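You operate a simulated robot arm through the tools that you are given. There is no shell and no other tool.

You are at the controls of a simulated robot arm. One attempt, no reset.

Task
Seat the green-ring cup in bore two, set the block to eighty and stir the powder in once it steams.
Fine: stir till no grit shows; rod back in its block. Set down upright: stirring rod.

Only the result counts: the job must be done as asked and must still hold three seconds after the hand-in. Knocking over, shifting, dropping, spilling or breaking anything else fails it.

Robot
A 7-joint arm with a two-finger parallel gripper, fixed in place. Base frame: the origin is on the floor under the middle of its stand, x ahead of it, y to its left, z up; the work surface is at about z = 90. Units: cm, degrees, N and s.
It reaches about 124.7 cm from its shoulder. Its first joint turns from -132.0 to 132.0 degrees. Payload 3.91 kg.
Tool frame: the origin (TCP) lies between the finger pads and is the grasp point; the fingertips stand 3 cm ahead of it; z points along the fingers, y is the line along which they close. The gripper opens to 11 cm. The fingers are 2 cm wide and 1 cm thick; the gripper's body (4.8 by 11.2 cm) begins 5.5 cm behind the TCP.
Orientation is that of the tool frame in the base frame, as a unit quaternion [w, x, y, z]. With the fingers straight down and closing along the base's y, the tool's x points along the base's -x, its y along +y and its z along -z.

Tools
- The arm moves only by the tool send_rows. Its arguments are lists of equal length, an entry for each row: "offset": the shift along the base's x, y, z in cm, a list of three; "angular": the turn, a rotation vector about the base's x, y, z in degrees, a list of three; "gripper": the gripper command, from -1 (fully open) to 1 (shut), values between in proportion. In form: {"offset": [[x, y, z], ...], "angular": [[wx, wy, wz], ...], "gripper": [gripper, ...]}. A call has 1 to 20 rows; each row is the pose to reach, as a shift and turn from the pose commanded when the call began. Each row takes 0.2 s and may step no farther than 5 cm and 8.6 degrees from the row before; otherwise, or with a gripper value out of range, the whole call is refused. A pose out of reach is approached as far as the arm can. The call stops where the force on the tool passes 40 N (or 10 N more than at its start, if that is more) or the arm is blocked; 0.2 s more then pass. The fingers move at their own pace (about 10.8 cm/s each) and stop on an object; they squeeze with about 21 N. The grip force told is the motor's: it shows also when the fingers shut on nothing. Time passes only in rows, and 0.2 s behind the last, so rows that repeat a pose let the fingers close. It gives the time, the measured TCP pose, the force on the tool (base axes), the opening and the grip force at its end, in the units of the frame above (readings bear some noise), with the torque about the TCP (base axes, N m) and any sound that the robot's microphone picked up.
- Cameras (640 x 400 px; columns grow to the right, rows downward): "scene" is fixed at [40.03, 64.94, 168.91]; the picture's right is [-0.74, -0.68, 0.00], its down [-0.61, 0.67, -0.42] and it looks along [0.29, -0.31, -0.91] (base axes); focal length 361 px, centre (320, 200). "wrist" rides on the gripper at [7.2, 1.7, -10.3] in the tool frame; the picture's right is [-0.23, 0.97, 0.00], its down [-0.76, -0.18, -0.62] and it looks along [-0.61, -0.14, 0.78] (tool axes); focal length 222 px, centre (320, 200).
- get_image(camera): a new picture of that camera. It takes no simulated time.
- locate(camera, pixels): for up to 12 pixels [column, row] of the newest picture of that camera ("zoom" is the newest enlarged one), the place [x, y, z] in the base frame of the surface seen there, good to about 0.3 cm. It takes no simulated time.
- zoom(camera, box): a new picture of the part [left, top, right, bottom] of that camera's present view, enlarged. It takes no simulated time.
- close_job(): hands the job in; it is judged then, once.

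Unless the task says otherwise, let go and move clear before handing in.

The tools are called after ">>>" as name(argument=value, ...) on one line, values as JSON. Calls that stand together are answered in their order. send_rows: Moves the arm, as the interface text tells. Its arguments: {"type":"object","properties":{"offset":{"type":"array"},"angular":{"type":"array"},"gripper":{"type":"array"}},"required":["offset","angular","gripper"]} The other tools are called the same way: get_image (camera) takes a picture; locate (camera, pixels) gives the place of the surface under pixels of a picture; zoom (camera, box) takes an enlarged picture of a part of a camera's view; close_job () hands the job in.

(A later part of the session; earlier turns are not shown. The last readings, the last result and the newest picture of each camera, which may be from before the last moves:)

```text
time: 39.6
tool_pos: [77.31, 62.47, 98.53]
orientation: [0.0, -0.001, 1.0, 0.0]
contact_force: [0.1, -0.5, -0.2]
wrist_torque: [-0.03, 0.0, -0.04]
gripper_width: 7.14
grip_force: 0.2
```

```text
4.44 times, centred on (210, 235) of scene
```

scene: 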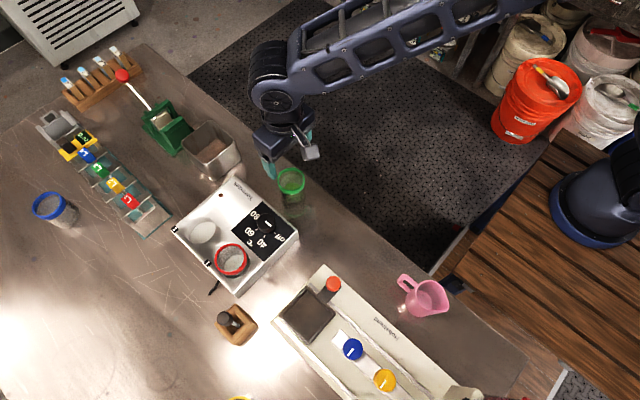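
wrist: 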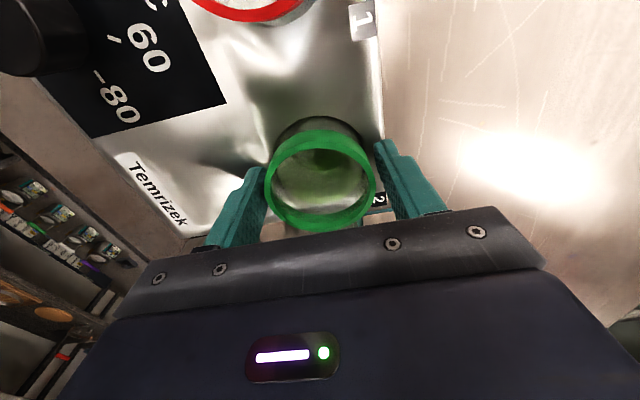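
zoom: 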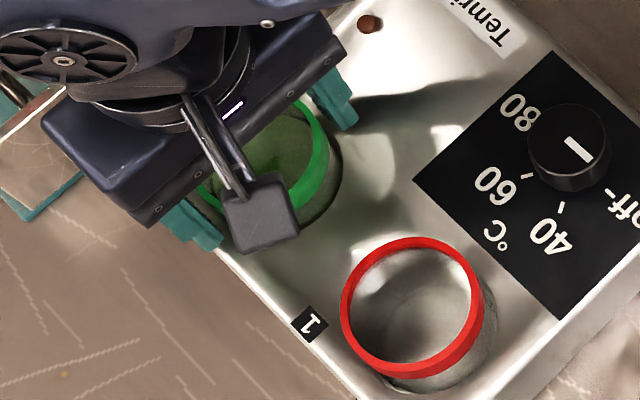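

Released cleanly, with the cup standing in bore 2. I'll rise straight up and verify that it's seated.

>>> send_rows(offset=[[0, 0, 0.5], [0, 0, 2], [0, 0, 4.5], [0, 0, 8], [0, 0, 12], [0, 0, 14], [0, 0, 14]], angular=[[0, 0, 0], [0, 0, 0], [0, 0, 0], [0, 0, 0], [0, 0, 0], [0, 0, 0], [0, 0, 0]], gripper=[-0.3, -0.3, -0.3, -0.3, -0.3, -0.3, -0.3])

>>> get_image(camera="wrist")

>>> zoom(camera="wrist", box=[240, 0, 400, 160])

>>> zoom(camera="scene", box=[160, 160, 310, 300])

```text
time: 41.2
tool_pos: [77.38, 62.69, 112.54]
orientation: [0.0, 0.0, 1.0, 0.0]
contact_force: [-0.3, 0.1, -0.3]
wrist_torque: [0.02, 0.0, -0.01]
gripper_width: 7.14
grip_force: 0.1
```

```text
taken
```

wrist: 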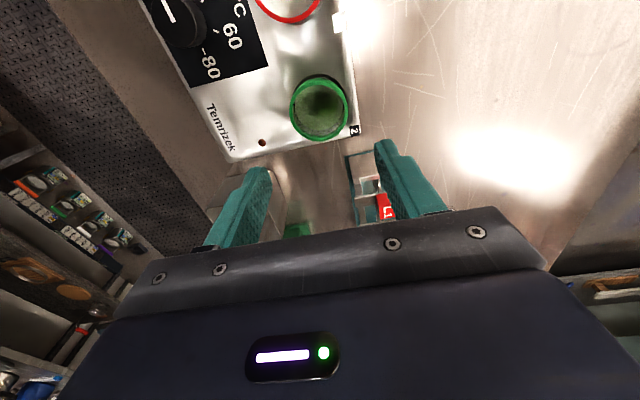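

```text
2.50 times, centred on (320, 80) of wrist
```

zoom: 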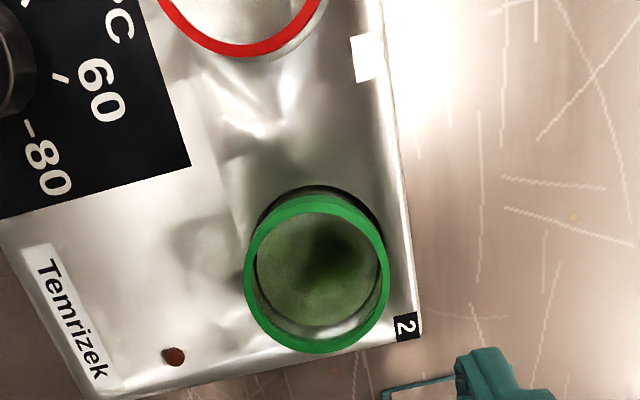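

```text
2.86 times, centred on (235, 230) of scene
```

zoom: 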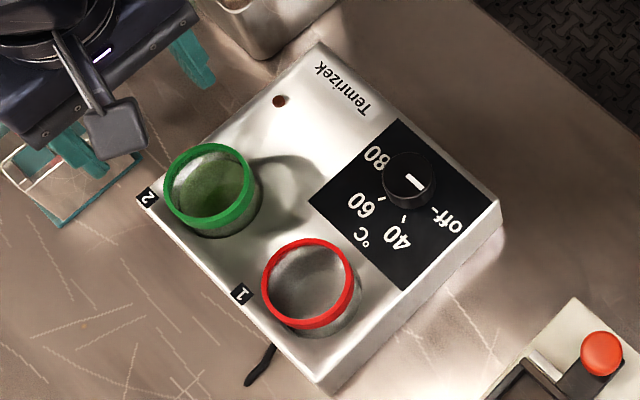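

The green-ring cup sits in bore 2 with its rim at about the same height as the red one. Now the dial: I'll move so that the wrist camera looks straight at it.

>>> send_rows(offset=[[-4, -1.2, 0], [-8, -2.6, 0], [-12, -4, 0], [-16, -5.5, 0], [-20, -7, -1], [-21, -7.5, -2.5], [-21, -7.5, -2.5]], angular=[[0, 0, 0], [0, 0, 0], [0, 0, 0], [0, 0, 0], [0, 0, 0], [0, 0, 0], [0, 0, 0]], gripper=[-0.3, -0.3, -0.3, -0.3, -0.3, -0.3, -0.3])

>>> get_image(camera="wrist")

>>> zoom(camera="wrist", box=[250, 120, 410, 220])

>>> zoom(camera="scene", box=[160, 160, 310, 300])

```text
time: 42.8
tool_pos: [56.51, 54.89, 109.87]
orientation: [0.001, 0.0, 1.0, -0.001]
contact_force: [0.4, 0.1, 0.1]
wrist_torque: [-0.02, 0.0, 0.01]
gripper_width: 7.15
grip_force: 0.0
```

```text
taken
```

wrist: 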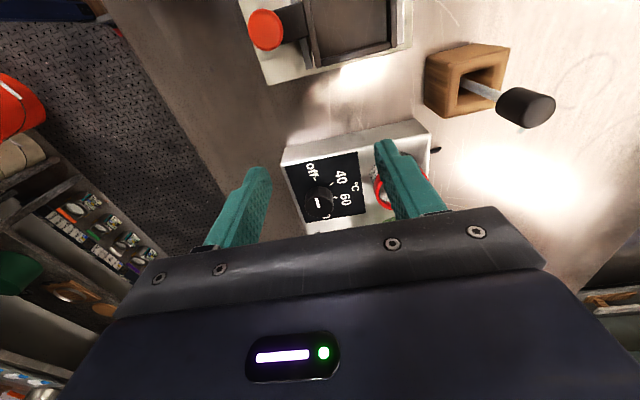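

```text
4.00 times, centred on (330, 170) of wrist
```

zoom: 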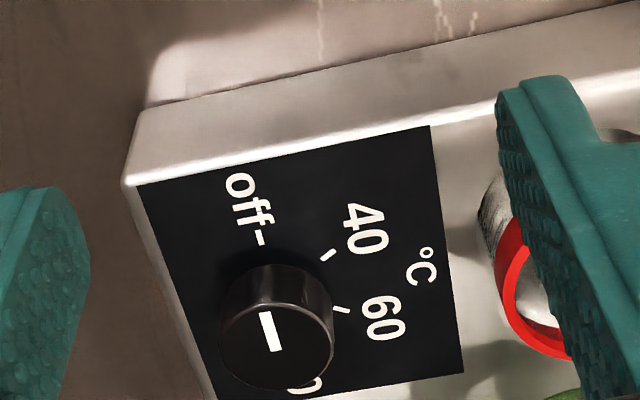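

```text
2.86 times, centred on (235, 230) of scene
```

zoom: 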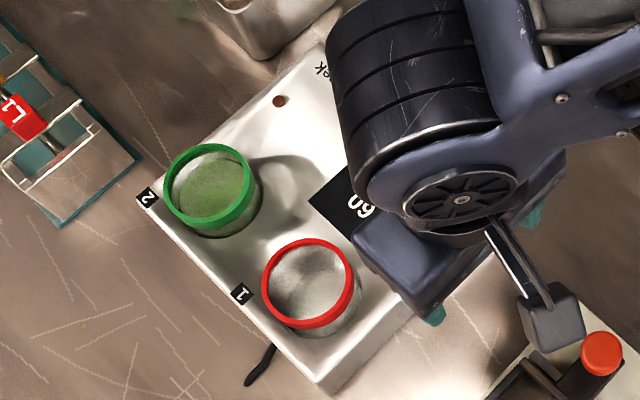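

I'll re-zoom on the dial and locate its top centre, its pointer and the tick marks.

>>> zoom(camera="wrist", box=[280, 150, 376, 220])

>>> locate(camera="zoom", pixels=[[278, 282], [288, 345], [283, 313], [262, 190], [393, 211], [420, 322], [200, 320], [370, 320], [285, 265], [290, 380], [210, 350], [360, 360]])

```text
5.71 times, centred on (328, 185) of wrist
```

zoom: 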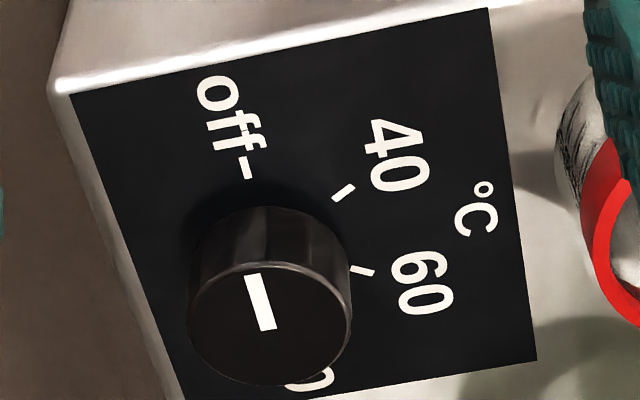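

```text
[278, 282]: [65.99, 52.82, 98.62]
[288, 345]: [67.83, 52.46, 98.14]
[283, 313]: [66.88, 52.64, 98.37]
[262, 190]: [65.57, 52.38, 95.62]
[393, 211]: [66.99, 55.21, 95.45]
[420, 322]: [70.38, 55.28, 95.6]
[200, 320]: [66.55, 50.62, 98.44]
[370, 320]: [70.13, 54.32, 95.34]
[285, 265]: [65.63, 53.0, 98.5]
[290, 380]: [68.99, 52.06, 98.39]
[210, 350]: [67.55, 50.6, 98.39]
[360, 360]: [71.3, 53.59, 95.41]
```

I misjudged some pixels, so I'll locate the exact dial-top edges, pointer ends and ticks from this zoom.

>>> locate(camera="zoom", pixels=[[191, 318], [348, 318], [270, 265], [268, 382], [252, 280], [269, 327], [248, 168], [343, 193], [362, 271], [310, 380], [270, 325], [215, 365]])

```text
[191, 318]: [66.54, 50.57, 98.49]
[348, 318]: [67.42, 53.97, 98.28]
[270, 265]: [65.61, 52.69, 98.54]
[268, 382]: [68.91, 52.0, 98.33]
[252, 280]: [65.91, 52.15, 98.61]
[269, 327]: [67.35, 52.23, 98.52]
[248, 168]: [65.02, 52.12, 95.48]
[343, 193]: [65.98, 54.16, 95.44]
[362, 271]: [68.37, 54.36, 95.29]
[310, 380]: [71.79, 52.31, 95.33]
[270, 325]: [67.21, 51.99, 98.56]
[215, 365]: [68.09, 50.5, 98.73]
```

The dial centre is about (67.15,52.3), radius 1.7, top z 98.5. The ticks sit at about 185° (off), 122° (40) and 59° (60), so 80 should be near −3°, roughly a 188° clockwise turn. I'll do it in two grips, starting with the tool yawed +47° above the dial.

>>> send_rows(offset=[[1.8, -0.4, 0], [3.6, -0.8, 0], [5.4, -1.3, 0], [7.2, -1.8, -1], [9, -2.2, -2], [10.7, -2.6, -3.5], [10.7, -2.6, -3.5]], angular=[[0, 0, 8], [0, 0, 16], [0, 0, 24], [0, 0, 32], [0, 0, 40], [0, 0, 47], [0, 0, 47]], gripper=[-0.2, -0.2, -0.2, -0.2, -0.2, -0.2, -0.2])

>>> get_image(camera="wrist")

>>> zoom(camera="wrist", box=[260, 80, 380, 200])

```text
time: 44.4
tool_pos: [67.42, 52.44, 106.45]
orientation: [0.0, -0.399, 0.917, 0.0]
contact_force: [-0.2, 0.6, 0.4]
wrist_torque: [0.01, -0.02, 0.0]
gripper_width: 6.58
grip_force: 0.1
```

```text
taken
```

wrist: 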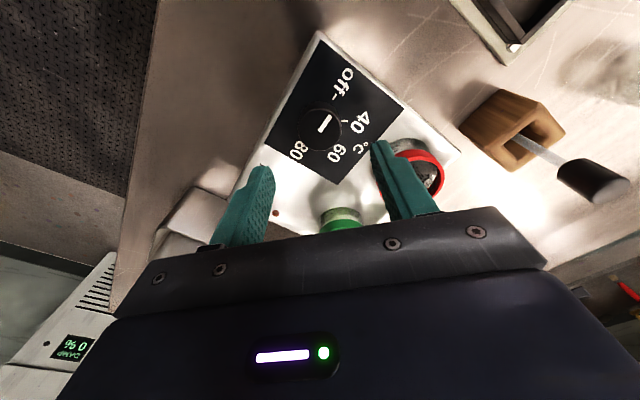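

```text
3.33 times, centred on (320, 140) of wrist
```

zoom: 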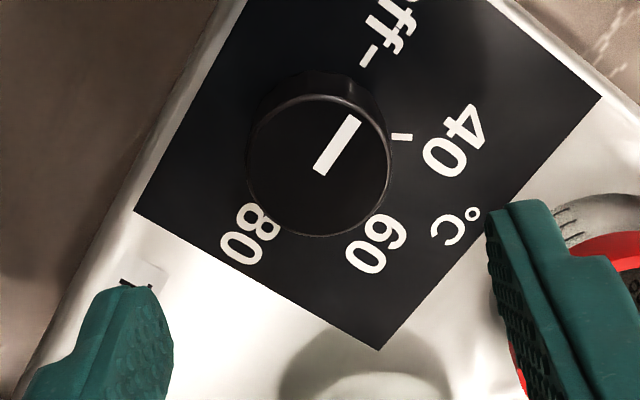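

The dial's top face spans about (249–391, 95–237) in this zoom. I'll locate its edges to refine the centre.

>>> locate(camera="zoom", pixels=[[253, 165], [387, 165], [320, 99], [319, 232], [272, 118], [368, 212], [368, 116], [274, 214], [354, 122], [322, 170], [368, 57], [402, 136]])

```text
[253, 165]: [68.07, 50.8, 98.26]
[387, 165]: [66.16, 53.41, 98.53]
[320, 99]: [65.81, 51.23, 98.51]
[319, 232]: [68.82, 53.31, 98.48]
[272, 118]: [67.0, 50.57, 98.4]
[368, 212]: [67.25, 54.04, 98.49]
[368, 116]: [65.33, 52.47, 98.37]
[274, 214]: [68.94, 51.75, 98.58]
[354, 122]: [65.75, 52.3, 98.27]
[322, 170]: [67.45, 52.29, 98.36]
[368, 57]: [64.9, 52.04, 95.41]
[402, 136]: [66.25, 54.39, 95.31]
```

The dial centre refines to (67.17,52.2). I'll descend so the fingertips stay about 0.4 cm above the panel, then close on the knob.

>>> send_rows(offset=[[0.03, -0.12, -2.5], [0.03, -0.12, -5], [0.03, -0.12, -6.8], [0.03, -0.12, -7.5], [0.03, -0.12, -7.5]], angular=[[0, 0, 0], [0, 0, 0], [0, 0, 0], [0, 0, 0], [0, 0, 0]], gripper=[-0.2, -0.2, -0.2, -0.2, -0.2])

>>> get_image(camera="wrist")

```text
time: 45.6
tool_pos: [67.14, 52.26, 99.02]
orientation: [0.0, -0.399, 0.917, 0.001]
contact_force: [0.2, 0.0, -0.4]
wrist_torque: [-0.03, -0.01, 0.01]
gripper_width: 6.63
grip_force: 0.2
```

```text
taken
```

wrist: 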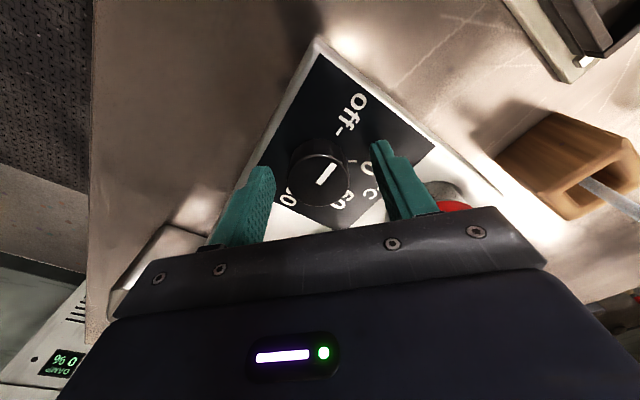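

The knob sits between the fingers at (320,173). Closing on it gently and checking the side force.

>>> send_rows(offset=[[0, 0, 0], [0, 0, 0], [0, 0, 0], [0, 0, 0]], angular=[[0, 0, 0], [0, 0, 0], [0, 0, 0], [0, 0, 0]], gripper=[0.2, 0.5, 1, 1])

>>> send_rows(offset=[[0, 0, 0], [0, 0, 0], [0, 0, 0], [0, 0, 0]], angular=[[0, 0, -5], [0, 0, -10], [0, 0, -15], [0, 0, -15]], gripper=[1, 1, 1, 1])

>>> get_image(camera="wrist")

```text
time: 46.6
tool_pos: [67.35, 52.12, 98.99]
orientation: [0.0, -0.398, 0.917, 0.001]
contact_force: [7.2, -6.4, 0.0]
wrist_torque: [0.17, 0.23, -0.05]
gripper_width: 3.77
grip_force: 45.1
```

```text
time: 47.6
tool_pos: [67.22, 52.22, 98.96]
orientation: [0.0, -0.274, 0.962, 0.0]
contact_force: [15.1, -12.4, -0.1]
wrist_torque: [-0.31, 0.15, -0.01]
gripper_width: 3.74
grip_force: 44.6
```

```text
taken
```

wrist: 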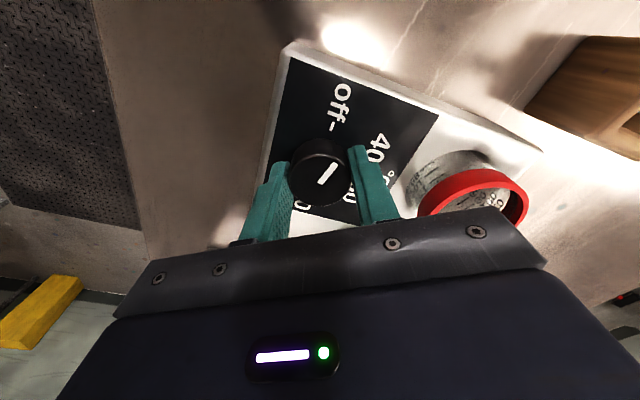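

The knob turned with the fingers, but the side force (15,−12 N) shows the knob axis is a little toward +x,−y of my TCP. I'll ease the tool that way to unload it.

>>> send_rows(offset=[[0.06, -0.05, 0], [0.12, -0.1, 0], [0.12, -0.1, 0]], angular=[[0, 0, 0], [0, 0, 0], [0, 0, 0]], gripper=[1, 1, 1])

```text
time: 48.4
tool_pos: [67.22, 52.23, 99.02]
orientation: [0.0, -0.276, 0.961, 0.001]
contact_force: [6.4, -10.4, 6.1]
wrist_torque: [-0.51, -0.9, -0.02]
gripper_width: 3.74
grip_force: 45.0
```

The x force dropped by about 9 N, and −10 N in y remains. I'll shift slightly further along −y and +x.

>>> send_rows(offset=[[0.04, -0.07, 0], [0.06, -0.14, 0.03], [0.06, -0.14, 0.05]], angular=[[0, 0, 0], [0, 0, 0], [0, 0, 0]], gripper=[1, 1, 1])

```text
time: 49.2
tool_pos: [67.25, 52.33, 98.96]
orientation: [0.0, -0.276, 0.961, 0.0]
contact_force: [1.7, 3.8, 5.4]
wrist_torque: [0.13, -1.14, 0.03]
gripper_width: 3.75
grip_force: 45.0
```

Side forces are now small (1.7, 3.8 N). Continuing the turn another 30° and monitoring.

>>> send_rows(offset=[[0, 0.03, 0], [0, 0.03, 0], [0, 0.03, 0], [0, 0.03, 0], [0, 0.03, 0], [0, 0.03, 0], [0, 0.03, 0]], angular=[[0, 0, -5], [0, 0, -10], [0, 0, -15], [0, 0, -20], [0, 0, -25], [0, 0, -30], [0, 0, -30]], gripper=[1, 1, 1, 1, 1, 1, 1])

>>> get_image(camera="wrist")

```text
time: 50.8
tool_pos: [67.17, 52.17, 98.97]
orientation: [0.0, -0.017, 1.0, 0.0]
contact_force: [-13.9, 28.3, 8.4]
wrist_torque: [0.32, 0.17, -0.01]
gripper_width: 3.73
grip_force: 44.7
```

```text
taken
```

wrist: 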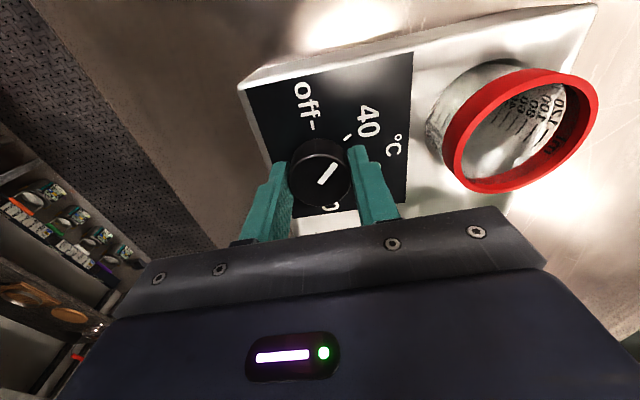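

The side force grew to (−14, +28 N), so the axis is now toward +y,−x of the TCP. I'll back off that way before turning further.

>>> send_rows(offset=[[-0.04, 0.07, 0], [-0.08, 0.14, 0], [-0.08, 0.14, 0]], angular=[[0, 0, 0], [0, 0, 0], [0, 0, 0]], gripper=[1, 1, 1])

>>> zoom(camera="scene", box=[160, 160, 310, 300])

```text
time: 51.6
tool_pos: [67.3, 52.17, 98.99]
orientation: [0.001, -0.017, 1.0, 0.0]
contact_force: [-4.0, 29.3, 10.9]
wrist_torque: [0.16, 0.47, 0.01]
gripper_width: 3.79
grip_force: 45.5
```

```text
2.86 times, centred on (235, 230) of scene
```

zoom: 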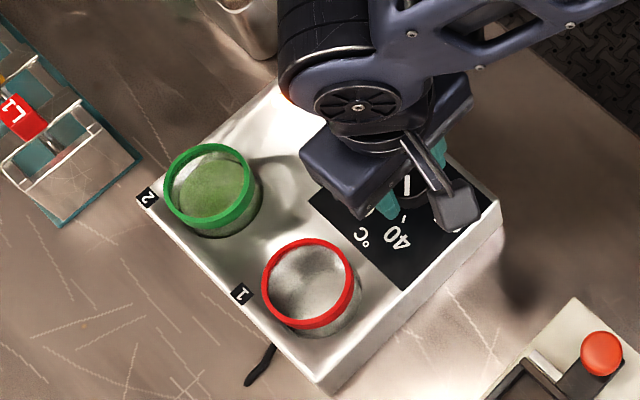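

The y force doesn't respond to the nudge. The block hasn't moved (its corners are at the same pixels). I'll open to release the strain, then re-centre on the knob before I continue.

>>> send_rows(offset=[[0, 0, 0], [0, 0, 0], [0, 0, 0]], angular=[[0, 0, 0], [0, 0, 0], [0, 0, 0]], gripper=[0.1, -0.2, -0.2])

>>> get_image(camera="wrist")

>>> zoom(camera="wrist", box=[240, 80, 400, 240])

```text
time: 52.4
tool_pos: [67.24, 52.11, 99.02]
orientation: [-0.001, -0.016, 1.0, 0.0]
contact_force: [-0.5, 0.3, -0.2]
wrist_torque: [0.01, -0.05, 0.02]
gripper_width: 6.61
grip_force: 0.0
```

```text
taken
```

wrist: 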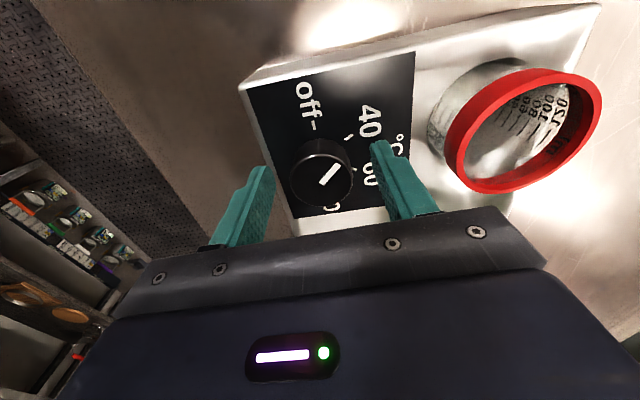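

```text
2.50 times, centred on (320, 160) of wrist
```

zoom: 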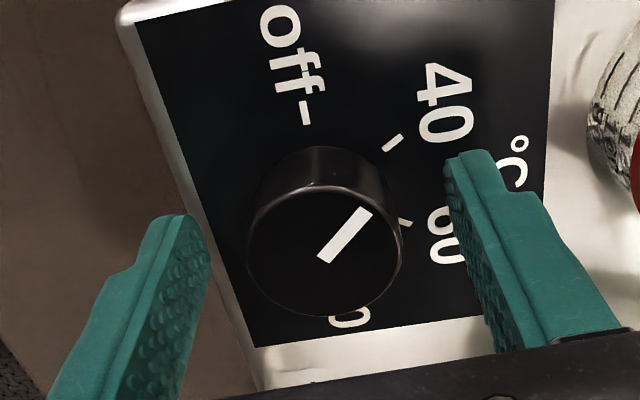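

The pointer has advanced to just short of the 40 tick, and the side forces are back to zero. I'll re-measure the knob centre from this close view.

>>> locate(camera="zoom", pixels=[[252, 250], [398, 248], [326, 190], [323, 314], [270, 212], [380, 296], [378, 206], [268, 296], [322, 258], [366, 212], [305, 112], [393, 143]])

```text
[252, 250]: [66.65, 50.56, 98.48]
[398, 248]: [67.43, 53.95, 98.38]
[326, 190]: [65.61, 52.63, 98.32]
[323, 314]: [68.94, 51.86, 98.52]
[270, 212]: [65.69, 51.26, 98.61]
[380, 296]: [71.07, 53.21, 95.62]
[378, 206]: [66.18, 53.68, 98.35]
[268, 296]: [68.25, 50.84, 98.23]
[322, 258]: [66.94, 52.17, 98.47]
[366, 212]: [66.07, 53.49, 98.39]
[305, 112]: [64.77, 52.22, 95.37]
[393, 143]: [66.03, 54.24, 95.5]
```

The knob centre measures (67.17,52.26), with ticks at about 181°, 120° and 60°, so 80 is at about 0°. The pointer is near 130°. I'll rotate the open gripper back to +47°, re-centre, and close with a softer squeeze this time.

>>> send_rows(offset=[[-0.03, 0.05, 0], [-0.05, 0.1, 0], [-0.07, 0.13, 0], [-0.07, 0.13, 0], [-0.07, 0.13, 0], [-0.07, 0.13, 0], [-0.07, 0.13, 0]], angular=[[0, 0, 8], [0, 0, 16], [0, 0, 24], [0, 0, 32], [0, 0, 40], [0, 0, 45], [0, 0, 45]], gripper=[-0.2, -0.2, -0.2, -0.2, -0.2, -0.2, -0.2])

>>> send_rows(offset=[[0, 0, 0], [0, 0, 0], [0, 0, 0], [0, 0, 0]], angular=[[0, 0, 0], [0, 0, 0], [0, 0, 0], [0, 0, 0]], gripper=[0.1, 0.3, 0.36, 0.36])

```text
time: 54.0
tool_pos: [67.18, 52.34, 99.0]
orientation: [0.0, -0.399, 0.917, 0.0]
contact_force: [0.8, 0.0, -0.6]
wrist_torque: [0.0, -0.02, 0.0]
gripper_width: 6.6
grip_force: 0.0
```

```text
time: 55.0
tool_pos: [67.35, 52.27, 98.9]
orientation: [0.0, -0.399, 0.917, 0.001]
contact_force: [6.9, -6.0, 0.6]
wrist_torque: [-0.12, -0.14, 0.0]
gripper_width: 3.73
grip_force: 44.6
```

Still about 9 N sideways with a 45 N squeeze. I'll back the command off to just touching width to see how it responds.

>>> send_rows(offset=[[0, 0, 0], [0, 0, 0]], angular=[[0, 0, 0], [0, 0, 0]], gripper=[0.325, 0.325])

>>> send_rows(offset=[[0.05, -0.05, 0], [0.05, -0.05, 0]], angular=[[0, 0, 0], [0, 0, 0]], gripper=[0.325, 0.325])

```text
time: 55.6
tool_pos: [67.34, 52.21, 98.93]
orientation: [0.0, -0.398, 0.917, 0.0]
contact_force: [4.1, -2.5, -0.4]
wrist_torque: [0.01, -0.11, 0.02]
gripper_width: 3.94
grip_force: 3.0
```

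```text
time: 56.2
tool_pos: [67.24, 52.18, 99.02]
orientation: [0.0, -0.398, 0.917, -0.001]
contact_force: [0.5, -0.9, -1.0]
wrist_torque: [-0.03, 0.01, 0.03]
gripper_width: 3.77
grip_force: 0.2
```

At g=0.325 the fingers only just touch, and after a 0.07 cm nudge the side force is nearly zero, so the tool is centred along this axis. Closing again to check.

>>> send_rows(offset=[[0, 0, 0], [0, 0, 0], [0, 0, 0]], angular=[[0, 0, 0], [0, 0, 0], [0, 0, 0]], gripper=[0.34, 0.345, 0.345])

```text
time: 57.0
tool_pos: [67.25, 52.24, 99.05]
orientation: [0.001, -0.399, 0.917, 0.0]
contact_force: [-2.0, -0.1, -1.7]
wrist_torque: [-0.03, 0.14, -0.02]
gripper_width: 3.75
grip_force: 45.2
```

Side force is nearly zero with a firm grip. Turning 15° and watching it.

>>> send_rows(offset=[[0, 0, 0], [0, 0, 0], [0, 0, 0], [0, 0, 0]], angular=[[0, 0, -5], [0, 0, -10], [0, 0, -15], [0, 0, -15]], gripper=[0.345, 0.345, 0.345, 0.345])

```text
time: 58.0
tool_pos: [67.18, 52.16, 98.96]
orientation: [0.0, -0.275, 0.961, 0.001]
contact_force: [-11.7, -14.5, 1.6]
wrist_torque: [-0.53, 0.44, 0.01]
gripper_width: 3.76
grip_force: 45.3
```

The knob itself needs almost no torque (wz ≈ 0); the force is only friction from a tight squeeze. I'll use a much lighter grip and continue turning.

>>> send_rows(offset=[[0, 0, 0], [0, 0, 0]], angular=[[0, 0, 0], [0, 0, 0]], gripper=[0.33, 0.33])

>>> send_rows(offset=[[0, 0, 0], [0, 0, 0], [0, 0, 0], [0, 0, 0]], angular=[[0, 0, -5], [0, 0, -10], [0, 0, -15], [0, 0, -15]], gripper=[0.332, 0.332, 0.332, 0.332])

>>> get_image(camera="wrist")

```text
time: 58.6
tool_pos: [67.35, 52.24, 99.11]
orientation: [0.0, -0.275, 0.962, 0.0]
contact_force: [1.7, -1.9, 0.4]
wrist_torque: [-0.05, -0.04, 0.0]
gripper_width: 3.78
grip_force: 0.9
```

```text
time: 59.6
tool_pos: [67.23, 52.15, 99.06]
orientation: [0.0, -0.146, 0.989, 0.0]
contact_force: [0.5, -3.8, 0.5]
wrist_torque: [-0.08, 0.01, 0.0]
gripper_width: 3.85
grip_force: 1.6
```

```text
taken
```

wrist: 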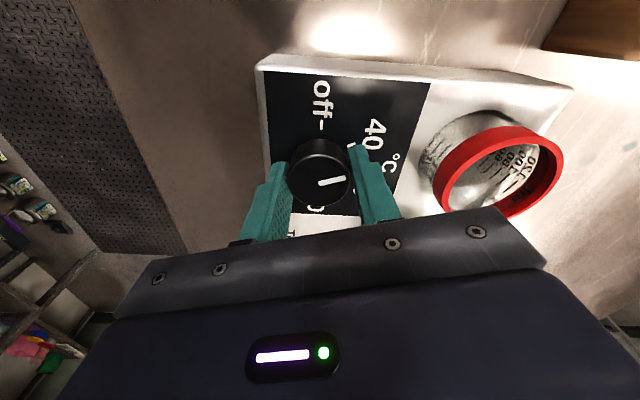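

With a light grip the knob follows (pointer now past 40, at (330,180)) and the forces stay under 4 N. Continuing in the same way.

>>> send_rows(offset=[[0, -0.03, 0], [0, -0.04, 0], [0, -0.04, 0], [0, -0.04, 0], [0, -0.04, 0], [0, -0.04, 0]], angular=[[0, 0, -5], [0, 0, -10], [0, 0, -15], [0, 0, -20], [0, 0, -25], [0, 0, -25]], gripper=[0.334, 0.334, 0.334, 0.334, 0.334, 0.334])

>>> get_image(camera="wrist")

```text
time: 61.0
tool_pos: [67.22, 52.34, 99.01]
orientation: [0.0, 0.07, 0.998, -0.001]
contact_force: [-1.9, -6.6, -1.2]
wrist_torque: [-0.06, -0.05, 0.06]
gripper_width: 3.96
grip_force: 2.8
```

```text
taken
```

wrist: 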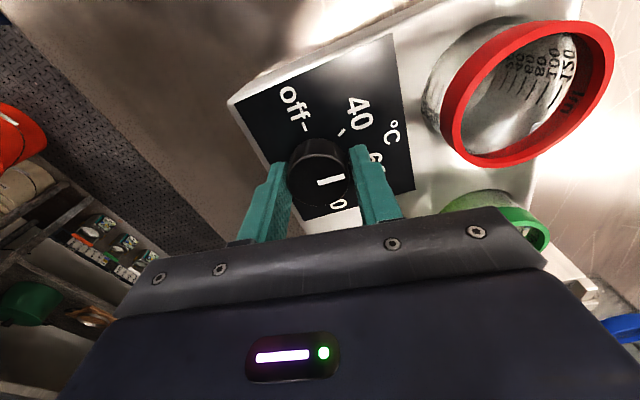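

The knob followed again; the pointer is now nearing 60. I'll correct −0.1 in y and continue 30° more.

>>> send_rows(offset=[[0, -0.05, 0], [0, -0.1, 0], [0, -0.1, 0], [0, -0.1, 0], [0, -0.1, 0], [0, -0.1, 0], [0, -0.1, 0]], angular=[[0, 0, 0], [0, 0, -5], [0, 0, -10], [0, 0, -15], [0, 0, -20], [0, 0, -25], [0, 0, -25]], gripper=[0.334, 0.334, 0.334, 0.334, 0.334, 0.334, 0.334])

>>> get_image(camera="wrist")

```text
time: 62.6
tool_pos: [67.2, 52.23, 98.82]
orientation: [0.0, 0.285, 0.959, -0.001]
contact_force: [2.6, 2.5, 0.6]
wrist_torque: [0.02, -0.05, -0.05]
gripper_width: 3.86
grip_force: 1.9
```

```text
taken
```

wrist: 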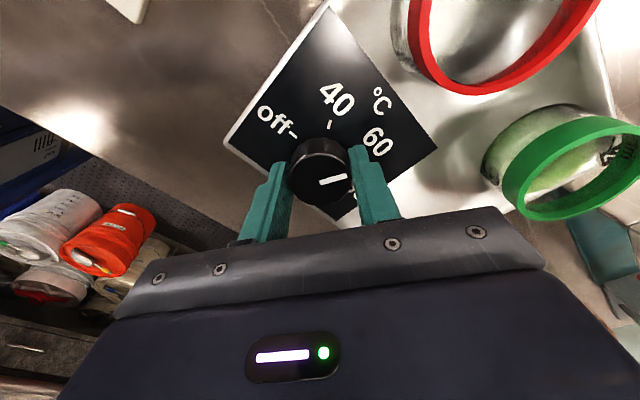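

The pointer is now just past 60. Continuing another 25°.

>>> send_rows(offset=[[0.02, 0.02, 0], [0.02, 0.02, 0], [0.02, 0.02, 0], [0.02, 0.02, 0], [0.02, 0.02, 0], [0.02, 0.02, 0]], angular=[[0, 0, -5], [0, 0, -10], [0, 0, -15], [0, 0, -20], [0, 0, -25], [0, 0, -25]], gripper=[0.334, 0.334, 0.334, 0.334, 0.334, 0.334])

>>> get_image(camera="wrist")

>>> zoom(camera="wrist", box=[240, 80, 400, 240])

```text
time: 64.0
tool_pos: [67.23, 52.16, 99.0]
orientation: [0.0, 0.486, 0.874, 0.0]
contact_force: [-3.1, -1.1, -0.3]
wrist_torque: [0.03, 0.13, -0.02]
gripper_width: 3.86
grip_force: 1.5
```

```text
taken
```

wrist: 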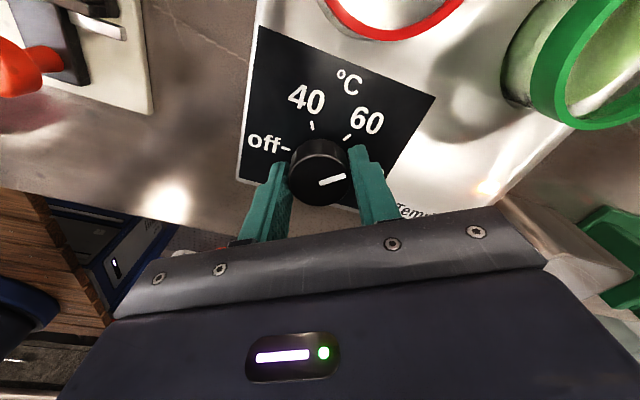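

```text
2.50 times, centred on (320, 160) of wrist
```

zoom: 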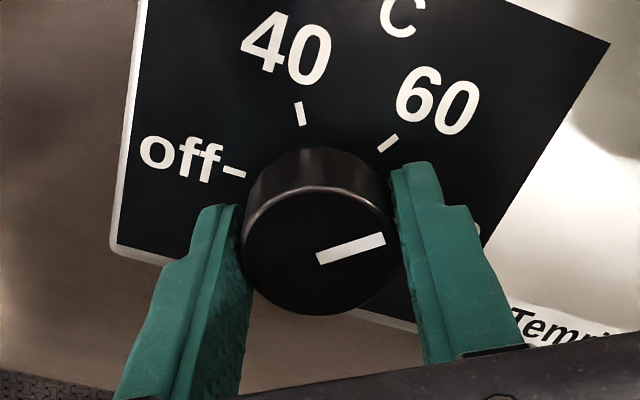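

I'll measure the pointer angle now from its two ends.

>>> locate(camera="zoom", pixels=[[320, 258], [381, 240], [248, 250], [390, 250], [320, 195], [316, 310], [235, 171], [301, 113], [387, 144]])

```text
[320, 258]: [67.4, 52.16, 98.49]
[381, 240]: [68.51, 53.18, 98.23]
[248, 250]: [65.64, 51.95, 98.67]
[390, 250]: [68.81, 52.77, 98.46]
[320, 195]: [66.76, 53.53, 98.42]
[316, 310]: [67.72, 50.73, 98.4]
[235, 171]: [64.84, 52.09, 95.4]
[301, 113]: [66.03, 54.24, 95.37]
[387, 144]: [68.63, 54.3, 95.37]
```

The pointer is at about 38°, and the 80 tick (seen earlier from above) is at about −4°. I'll open, swing back to yaw −8° and re-grip for the final turn.

>>> send_rows(offset=[[0, 0, 0], [0, 0, 0], [0, 0, 0], [0, 0, 0], [0, 0, 0], [0, 0, 0], [0, 0, 0], [0, 0, 0], [0, 0, 0]], angular=[[0, 0, 0], [0, 0, 0], [0, 0, 8.5], [0, 0, 17], [0, 0, 25.5], [0, 0, 34], [0, 0, 42.5], [0, 0, 50], [0, 0, 50]], gripper=[0, -0.1, -0.1, -0.1, -0.1, -0.1, -0.1, -0.1, -0.1])

>>> send_rows(offset=[[0, 0, 0], [0, 0, 0], [0, 0, 0], [0, 0, 0]], angular=[[0, 0, 0], [0, 0, 0], [0, 0, 0], [0, 0, 0]], gripper=[0.2, 0.32, 0.334, 0.334])

>>> zoom(camera="wrist", box=[240, 80, 400, 240])

```text
time: 66.0
tool_pos: [67.37, 52.19, 98.96]
orientation: [0.0, 0.07, 0.998, 0.001]
contact_force: [0.0, 0.2, 0.4]
wrist_torque: [0.0, -0.05, 0.03]
gripper_width: 6.04
grip_force: 0.0
```

```text
time: 67.0
tool_pos: [67.26, 52.05, 99.12]
orientation: [0.0, 0.07, 0.998, 0.0]
contact_force: [1.2, 4.5, -0.1]
wrist_torque: [0.07, -0.07, -0.03]
gripper_width: 3.89
grip_force: 2.2
```

```text
2.50 times, centred on (320, 160) of wrist
```

zoom: 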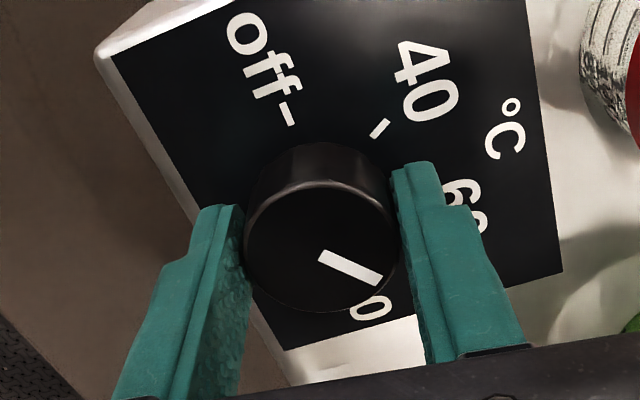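

Gripped lightly at yaw −8° with the pointer toward lower right. I'll read its angle precisely before turning.

>>> locate(camera="zoom", pixels=[[321, 253], [377, 281], [247, 247], [395, 247], [320, 188], [320, 308], [362, 308], [374, 128], [287, 114]])

```text
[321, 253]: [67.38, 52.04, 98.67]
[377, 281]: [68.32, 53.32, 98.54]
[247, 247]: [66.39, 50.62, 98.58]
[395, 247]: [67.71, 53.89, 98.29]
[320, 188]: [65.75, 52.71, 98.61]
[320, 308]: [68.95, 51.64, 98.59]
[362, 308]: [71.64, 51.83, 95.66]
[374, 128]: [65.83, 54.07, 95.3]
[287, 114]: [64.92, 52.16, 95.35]
```

The pointer computes to about 39°, so about −43° more brings it to 80. Turning with the light grip.

>>> send_rows(offset=[[0, 0.05, 0], [0, 0.05, 0], [0, 0.05, 0], [0, 0.05, 0], [0, 0.05, 0], [0, 0.05, 0], [0, 0.05, 0], [0, 0.05, 0], [0, 0.05, 0], [0, 0.05, 0]], angular=[[0, 0, 0], [0, 0, -5], [0, 0, -10], [0, 0, -15], [0, 0, -20], [0, 0, -25], [0, 0, -30], [0, 0, -35], [0, 0, -40], [0, 0, -40]], gripper=[0.336, 0.336, 0.336, 0.336, 0.336, 0.336, 0.336, 0.336, 0.336, 0.336])

>>> zoom(camera="wrist", box=[240, 80, 400, 240])

```text
time: 69.2
tool_pos: [67.4, 52.2, 99.06]
orientation: [0.0, 0.407, 0.913, 0.0]
contact_force: [-3.1, -6.4, 0.1]
wrist_torque: [-0.13, 0.03, 0.07]
gripper_width: 3.98
grip_force: 3.3
```

```text
2.50 times, centred on (320, 160) of wrist
```

zoom: 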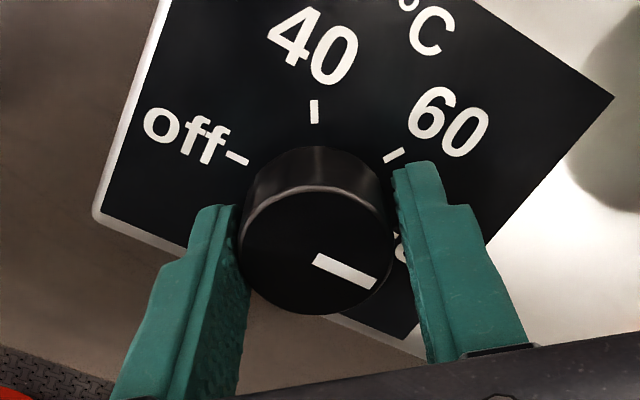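

The pointer is at about +1°, with 80 expected near −5°. I'll turn 6° more, then open, rise and inspect from above.

>>> send_rows(offset=[[-0.02, -0.04, 0], [-0.02, -0.04, 0], [-0.02, -0.04, 0], [-0.02, -0.04, 0]], angular=[[0, 0, -2], [0, 0, -4], [0, 0, -6], [0, 0, -6]], gripper=[0.336, 0.336, 0.336, 0.336])

>>> send_rows(offset=[[0, 0, 0], [0, 0, 0], [0, 0, 2], [0, 0, 5], [0, 0, 8], [0, 0, 11], [0, 0, 11]], angular=[[0, 0, 0], [0, 0, 0], [0, 0, 0], [0, 0, 0], [0, 0, 0], [0, 0, 0], [0, 0, 0]], gripper=[0.1, -0.2, -0.2, -0.2, -0.2, -0.2, -0.2])

>>> get_image(camera="wrist")

>>> zoom(camera="wrist", box=[260, 60, 380, 180])

```text
time: 70.2
tool_pos: [67.19, 52.24, 98.96]
orientation: [0.0, 0.455, 0.89, -0.001]
contact_force: [-3.6, -2.6, 5.2]
wrist_torque: [-0.11, 0.2, 0.01]
gripper_width: 3.89
grip_force: 2.2
```

```text
time: 71.8
tool_pos: [67.11, 51.93, 109.83]
orientation: [-0.001, 0.454, 0.891, 0.0]
contact_force: [0.5, 0.0, -0.6]
wrist_torque: [-0.01, 0.0, 0.01]
gripper_width: 6.6
grip_force: 0.2
```

```text
taken
```

wrist: 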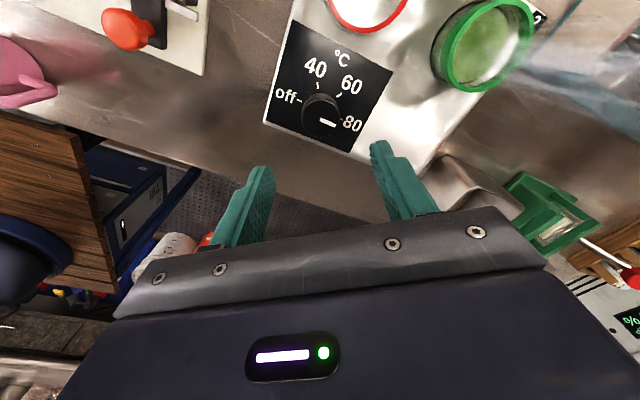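

```text
3.33 times, centred on (320, 120) of wrist
```

zoom: 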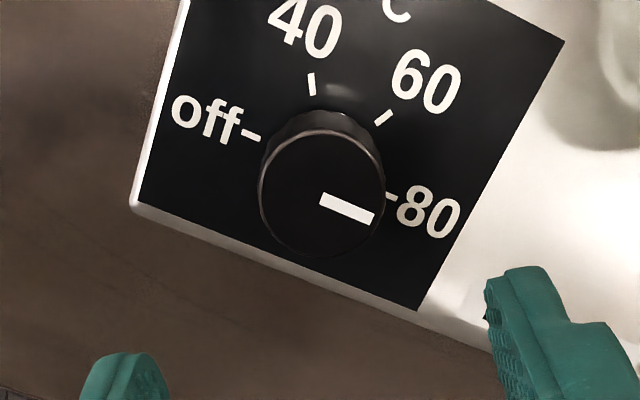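

The 80 tick and pointer now line up: the computed directions are 54.4° and about 55° in tool axes, and off and 80 are exactly opposite. The dial is set to 80. I'll move away to look at the rod and its block while the cup heats.

>>> send_rows(offset=[[-2.5, 2.5, 1], [-5, 5, 2], [-8, 8, 3], [-11, 11, 4], [-14, 14, 4], [-17, 17, 4], [-20, 20.3, 4], [-20, 20.3, 4]], angular=[[0, 0, 7.7], [0, 0, 15.4], [0, 0, 23.1], [0, 0, 30.8], [0, 0, 38.5], [0, 0, 46.2], [0, 0, 54], [0, 0, 54]], gripper=[-0.2, -0.2, -0.2, -0.2, -0.2, -0.2, -0.2, -0.2])

>>> get_image(camera="wrist")

>>> get_image(camera="scene")

>>> zoom(camera="scene", box=[160, 160, 310, 300])

```text
time: 73.6
tool_pos: [47.58, 72.39, 114.06]
orientation: [0.001, 0.0, 1.0, 0.0]
contact_force: [-0.5, 0.5, -0.5]
wrist_torque: [0.01, 0.02, 0.0]
gripper_width: 6.6
grip_force: 0.1
```

```text
taken
```

wrist: 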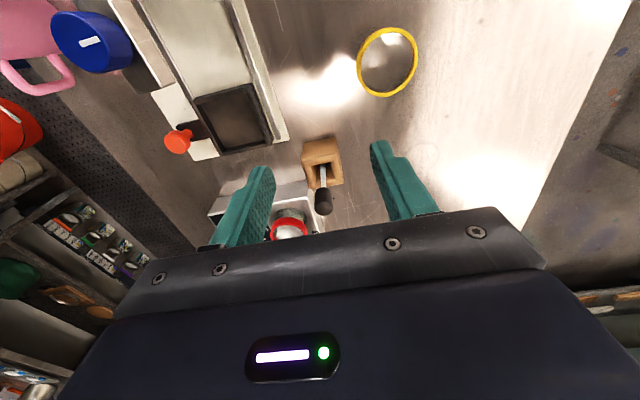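

```text
taken
```

scene: 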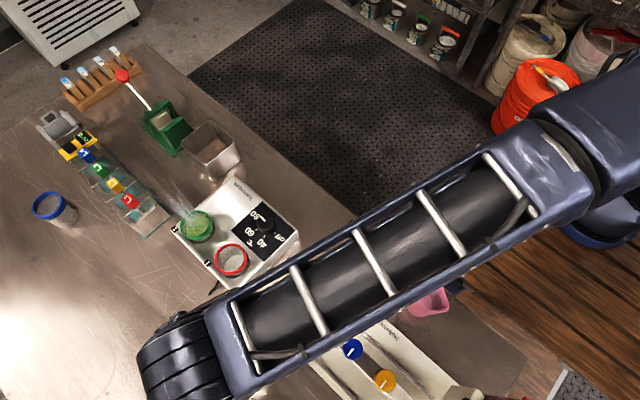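

```text
2.86 times, centred on (235, 230) of scene
```

zoom: 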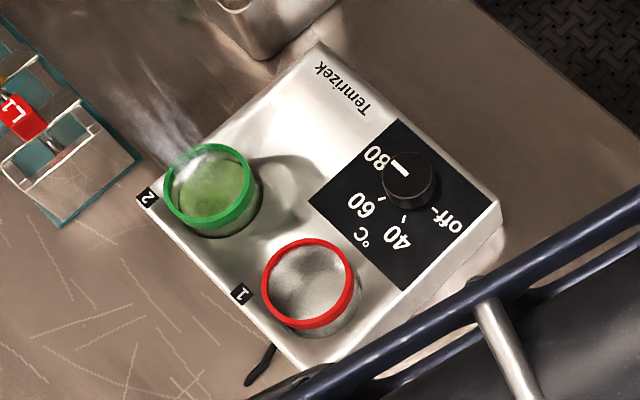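

Steam is rising from the green-ring cup (zoom (170,130)) and the dial points to 80. Now the rod: I'll zoom in on it at wrist (323,175) and measure it.

>>> zoom(camera="wrist", box=[280, 120, 370, 230])

>>> locate(camera="wrist", pixels=[[323, 203], [316, 203], [331, 203], [324, 193], [323, 213], [323, 175], [323, 182], [303, 142], [340, 137], [343, 183], [310, 188], [323, 166]])

```text
3.64 times, centred on (325, 175) of wrist
```

zoom: 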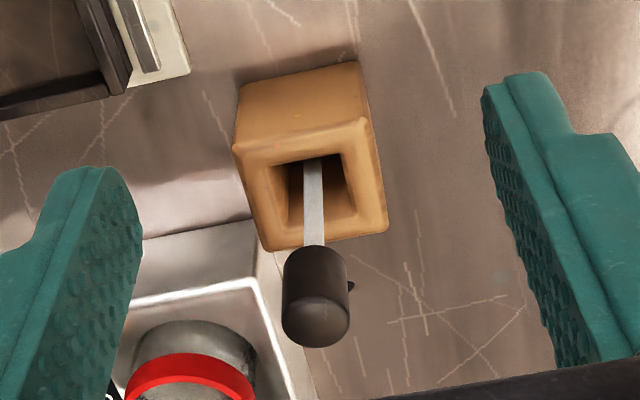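

```text
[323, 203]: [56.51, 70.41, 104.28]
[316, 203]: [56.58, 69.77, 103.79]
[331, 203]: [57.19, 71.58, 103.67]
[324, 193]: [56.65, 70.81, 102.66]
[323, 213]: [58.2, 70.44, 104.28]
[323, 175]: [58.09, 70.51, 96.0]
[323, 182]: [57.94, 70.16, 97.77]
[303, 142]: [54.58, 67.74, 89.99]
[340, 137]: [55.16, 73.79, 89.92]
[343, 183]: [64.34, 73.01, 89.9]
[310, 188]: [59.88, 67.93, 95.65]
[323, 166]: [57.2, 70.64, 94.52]
```

The rod's black handle is about 1.8 cm across, its top near (57.35,70.5,104.4), standing upright in a block whose top is at z 95.7. I'll move above it and verify the alignment.

>>> send_rows(offset=[[3.5, -0.7, 0], [7, -1.3, 0], [10.1, -1.9, -1], [10.1, -1.9, -3.5], [10.1, -1.9, -3.5]], angular=[[0, 0, 0], [0, 0, 0], [0, 0, 0], [0, 0, 0], [0, 0, 0]], gripper=[0, 0, 0, 0, 0])

>>> get_image(camera="wrist")

>>> zoom(camera="wrist", box=[270, 60, 370, 190])

```text
time: 74.8
tool_pos: [57.37, 70.51, 110.28]
orientation: [0.0, 0.0, 1.0, 0.0]
contact_force: [-0.2, 0.4, 0.1]
wrist_torque: [0.0, 0.0, -0.03]
gripper_width: 5.5
grip_force: 0.0
```

```text
taken
```

wrist: 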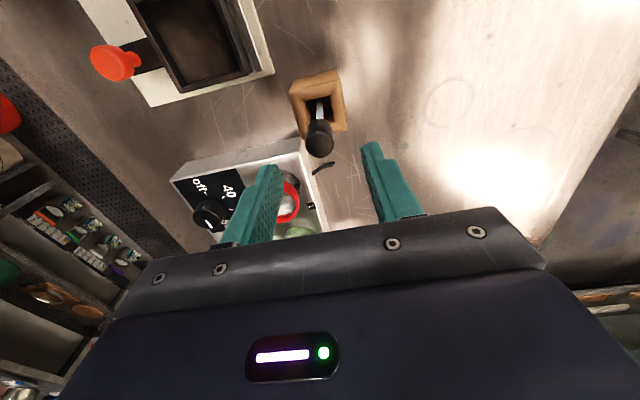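

```text
3.08 times, centred on (320, 125) of wrist
```

zoom: 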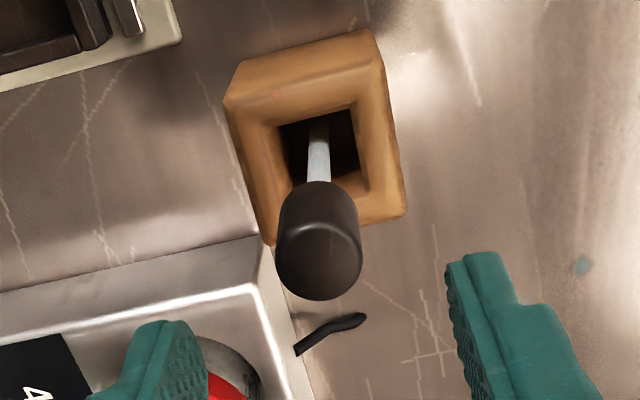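

The handle top projects to (319.5,144.5), exactly where a point straight below the TCP should be. Descending to grip mid-handle (TCP z ≈ 102.8).

>>> send_rows(offset=[[0, 0, -2.5], [0, 0, -5], [0, 0, -7], [0, 0, -7.6], [0, 0, -7.6]], angular=[[0, 0, 0], [0, 0, 0], [0, 0, 0], [0, 0, 0], [0, 0, 0]], gripper=[0, 0, 0, 0, 0])

>>> get_image(camera="wrist")

>>> zoom(camera="scene", box=[170, 180, 270, 280])

```text
time: 76.0
tool_pos: [57.34, 70.69, 102.81]
orientation: [0.0, 0.001, 1.0, 0.0]
contact_force: [-0.1, -0.1, -0.3]
wrist_torque: [0.02, -0.03, -0.01]
gripper_width: 5.51
grip_force: 0.1
```

```text
taken
```

wrist: 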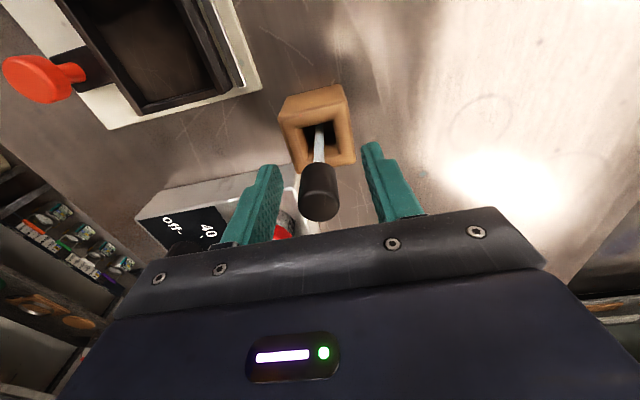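

```text
4.00 times, centred on (220, 230) of scene
```

zoom: 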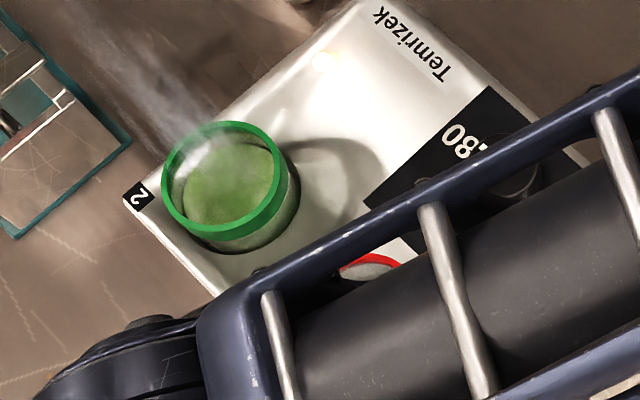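

The handle is centred between the fingers at (319,190), and the cup is steaming steadily. Closing on the handle.

>>> send_rows(offset=[[0, 0, 0], [0, 0, 0], [0, 0, 0], [0, 0, 0], [0, 0, 0]], angular=[[0, 0, 0], [0, 0, 0], [0, 0, 0], [0, 0, 0], [0, 0, 0]], gripper=[0.3, 0.6, 1, 1, 1])

>>> send_rows(offset=[[0, 0, 0.1], [0, 0, 0.3], [0, 0, 0.6], [0, 0, 1.0], [0, 0, 1.0]], angular=[[0, 0, 0], [0, 0, 0], [0, 0, 0], [0, 0, 0], [0, 0, 0]], gripper=[1, 1, 1, 1, 1])

>>> get_image(camera="wrist")

```text
time: 77.2
tool_pos: [57.28, 70.61, 102.86]
orientation: [0.0, 0.0, 1.0, 0.001]
contact_force: [-1.4, 0.0, 0.2]
wrist_torque: [0.02, 0.01, 0.01]
gripper_width: 2.18
grip_force: 20.5
```

```text
time: 78.4
tool_pos: [57.17, 70.57, 103.83]
orientation: [0.0, 0.0, 1.0, 0.0]
contact_force: [-0.3, 0.1, -0.3]
wrist_torque: [0.02, -0.02, -0.03]
gripper_width: 2.21
grip_force: 21.2
```

```text
taken
```

wrist: 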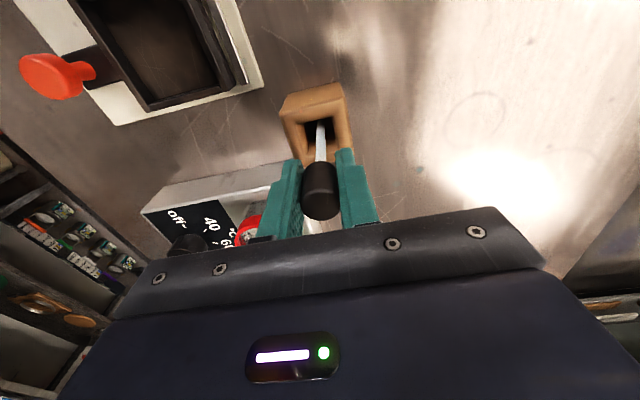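

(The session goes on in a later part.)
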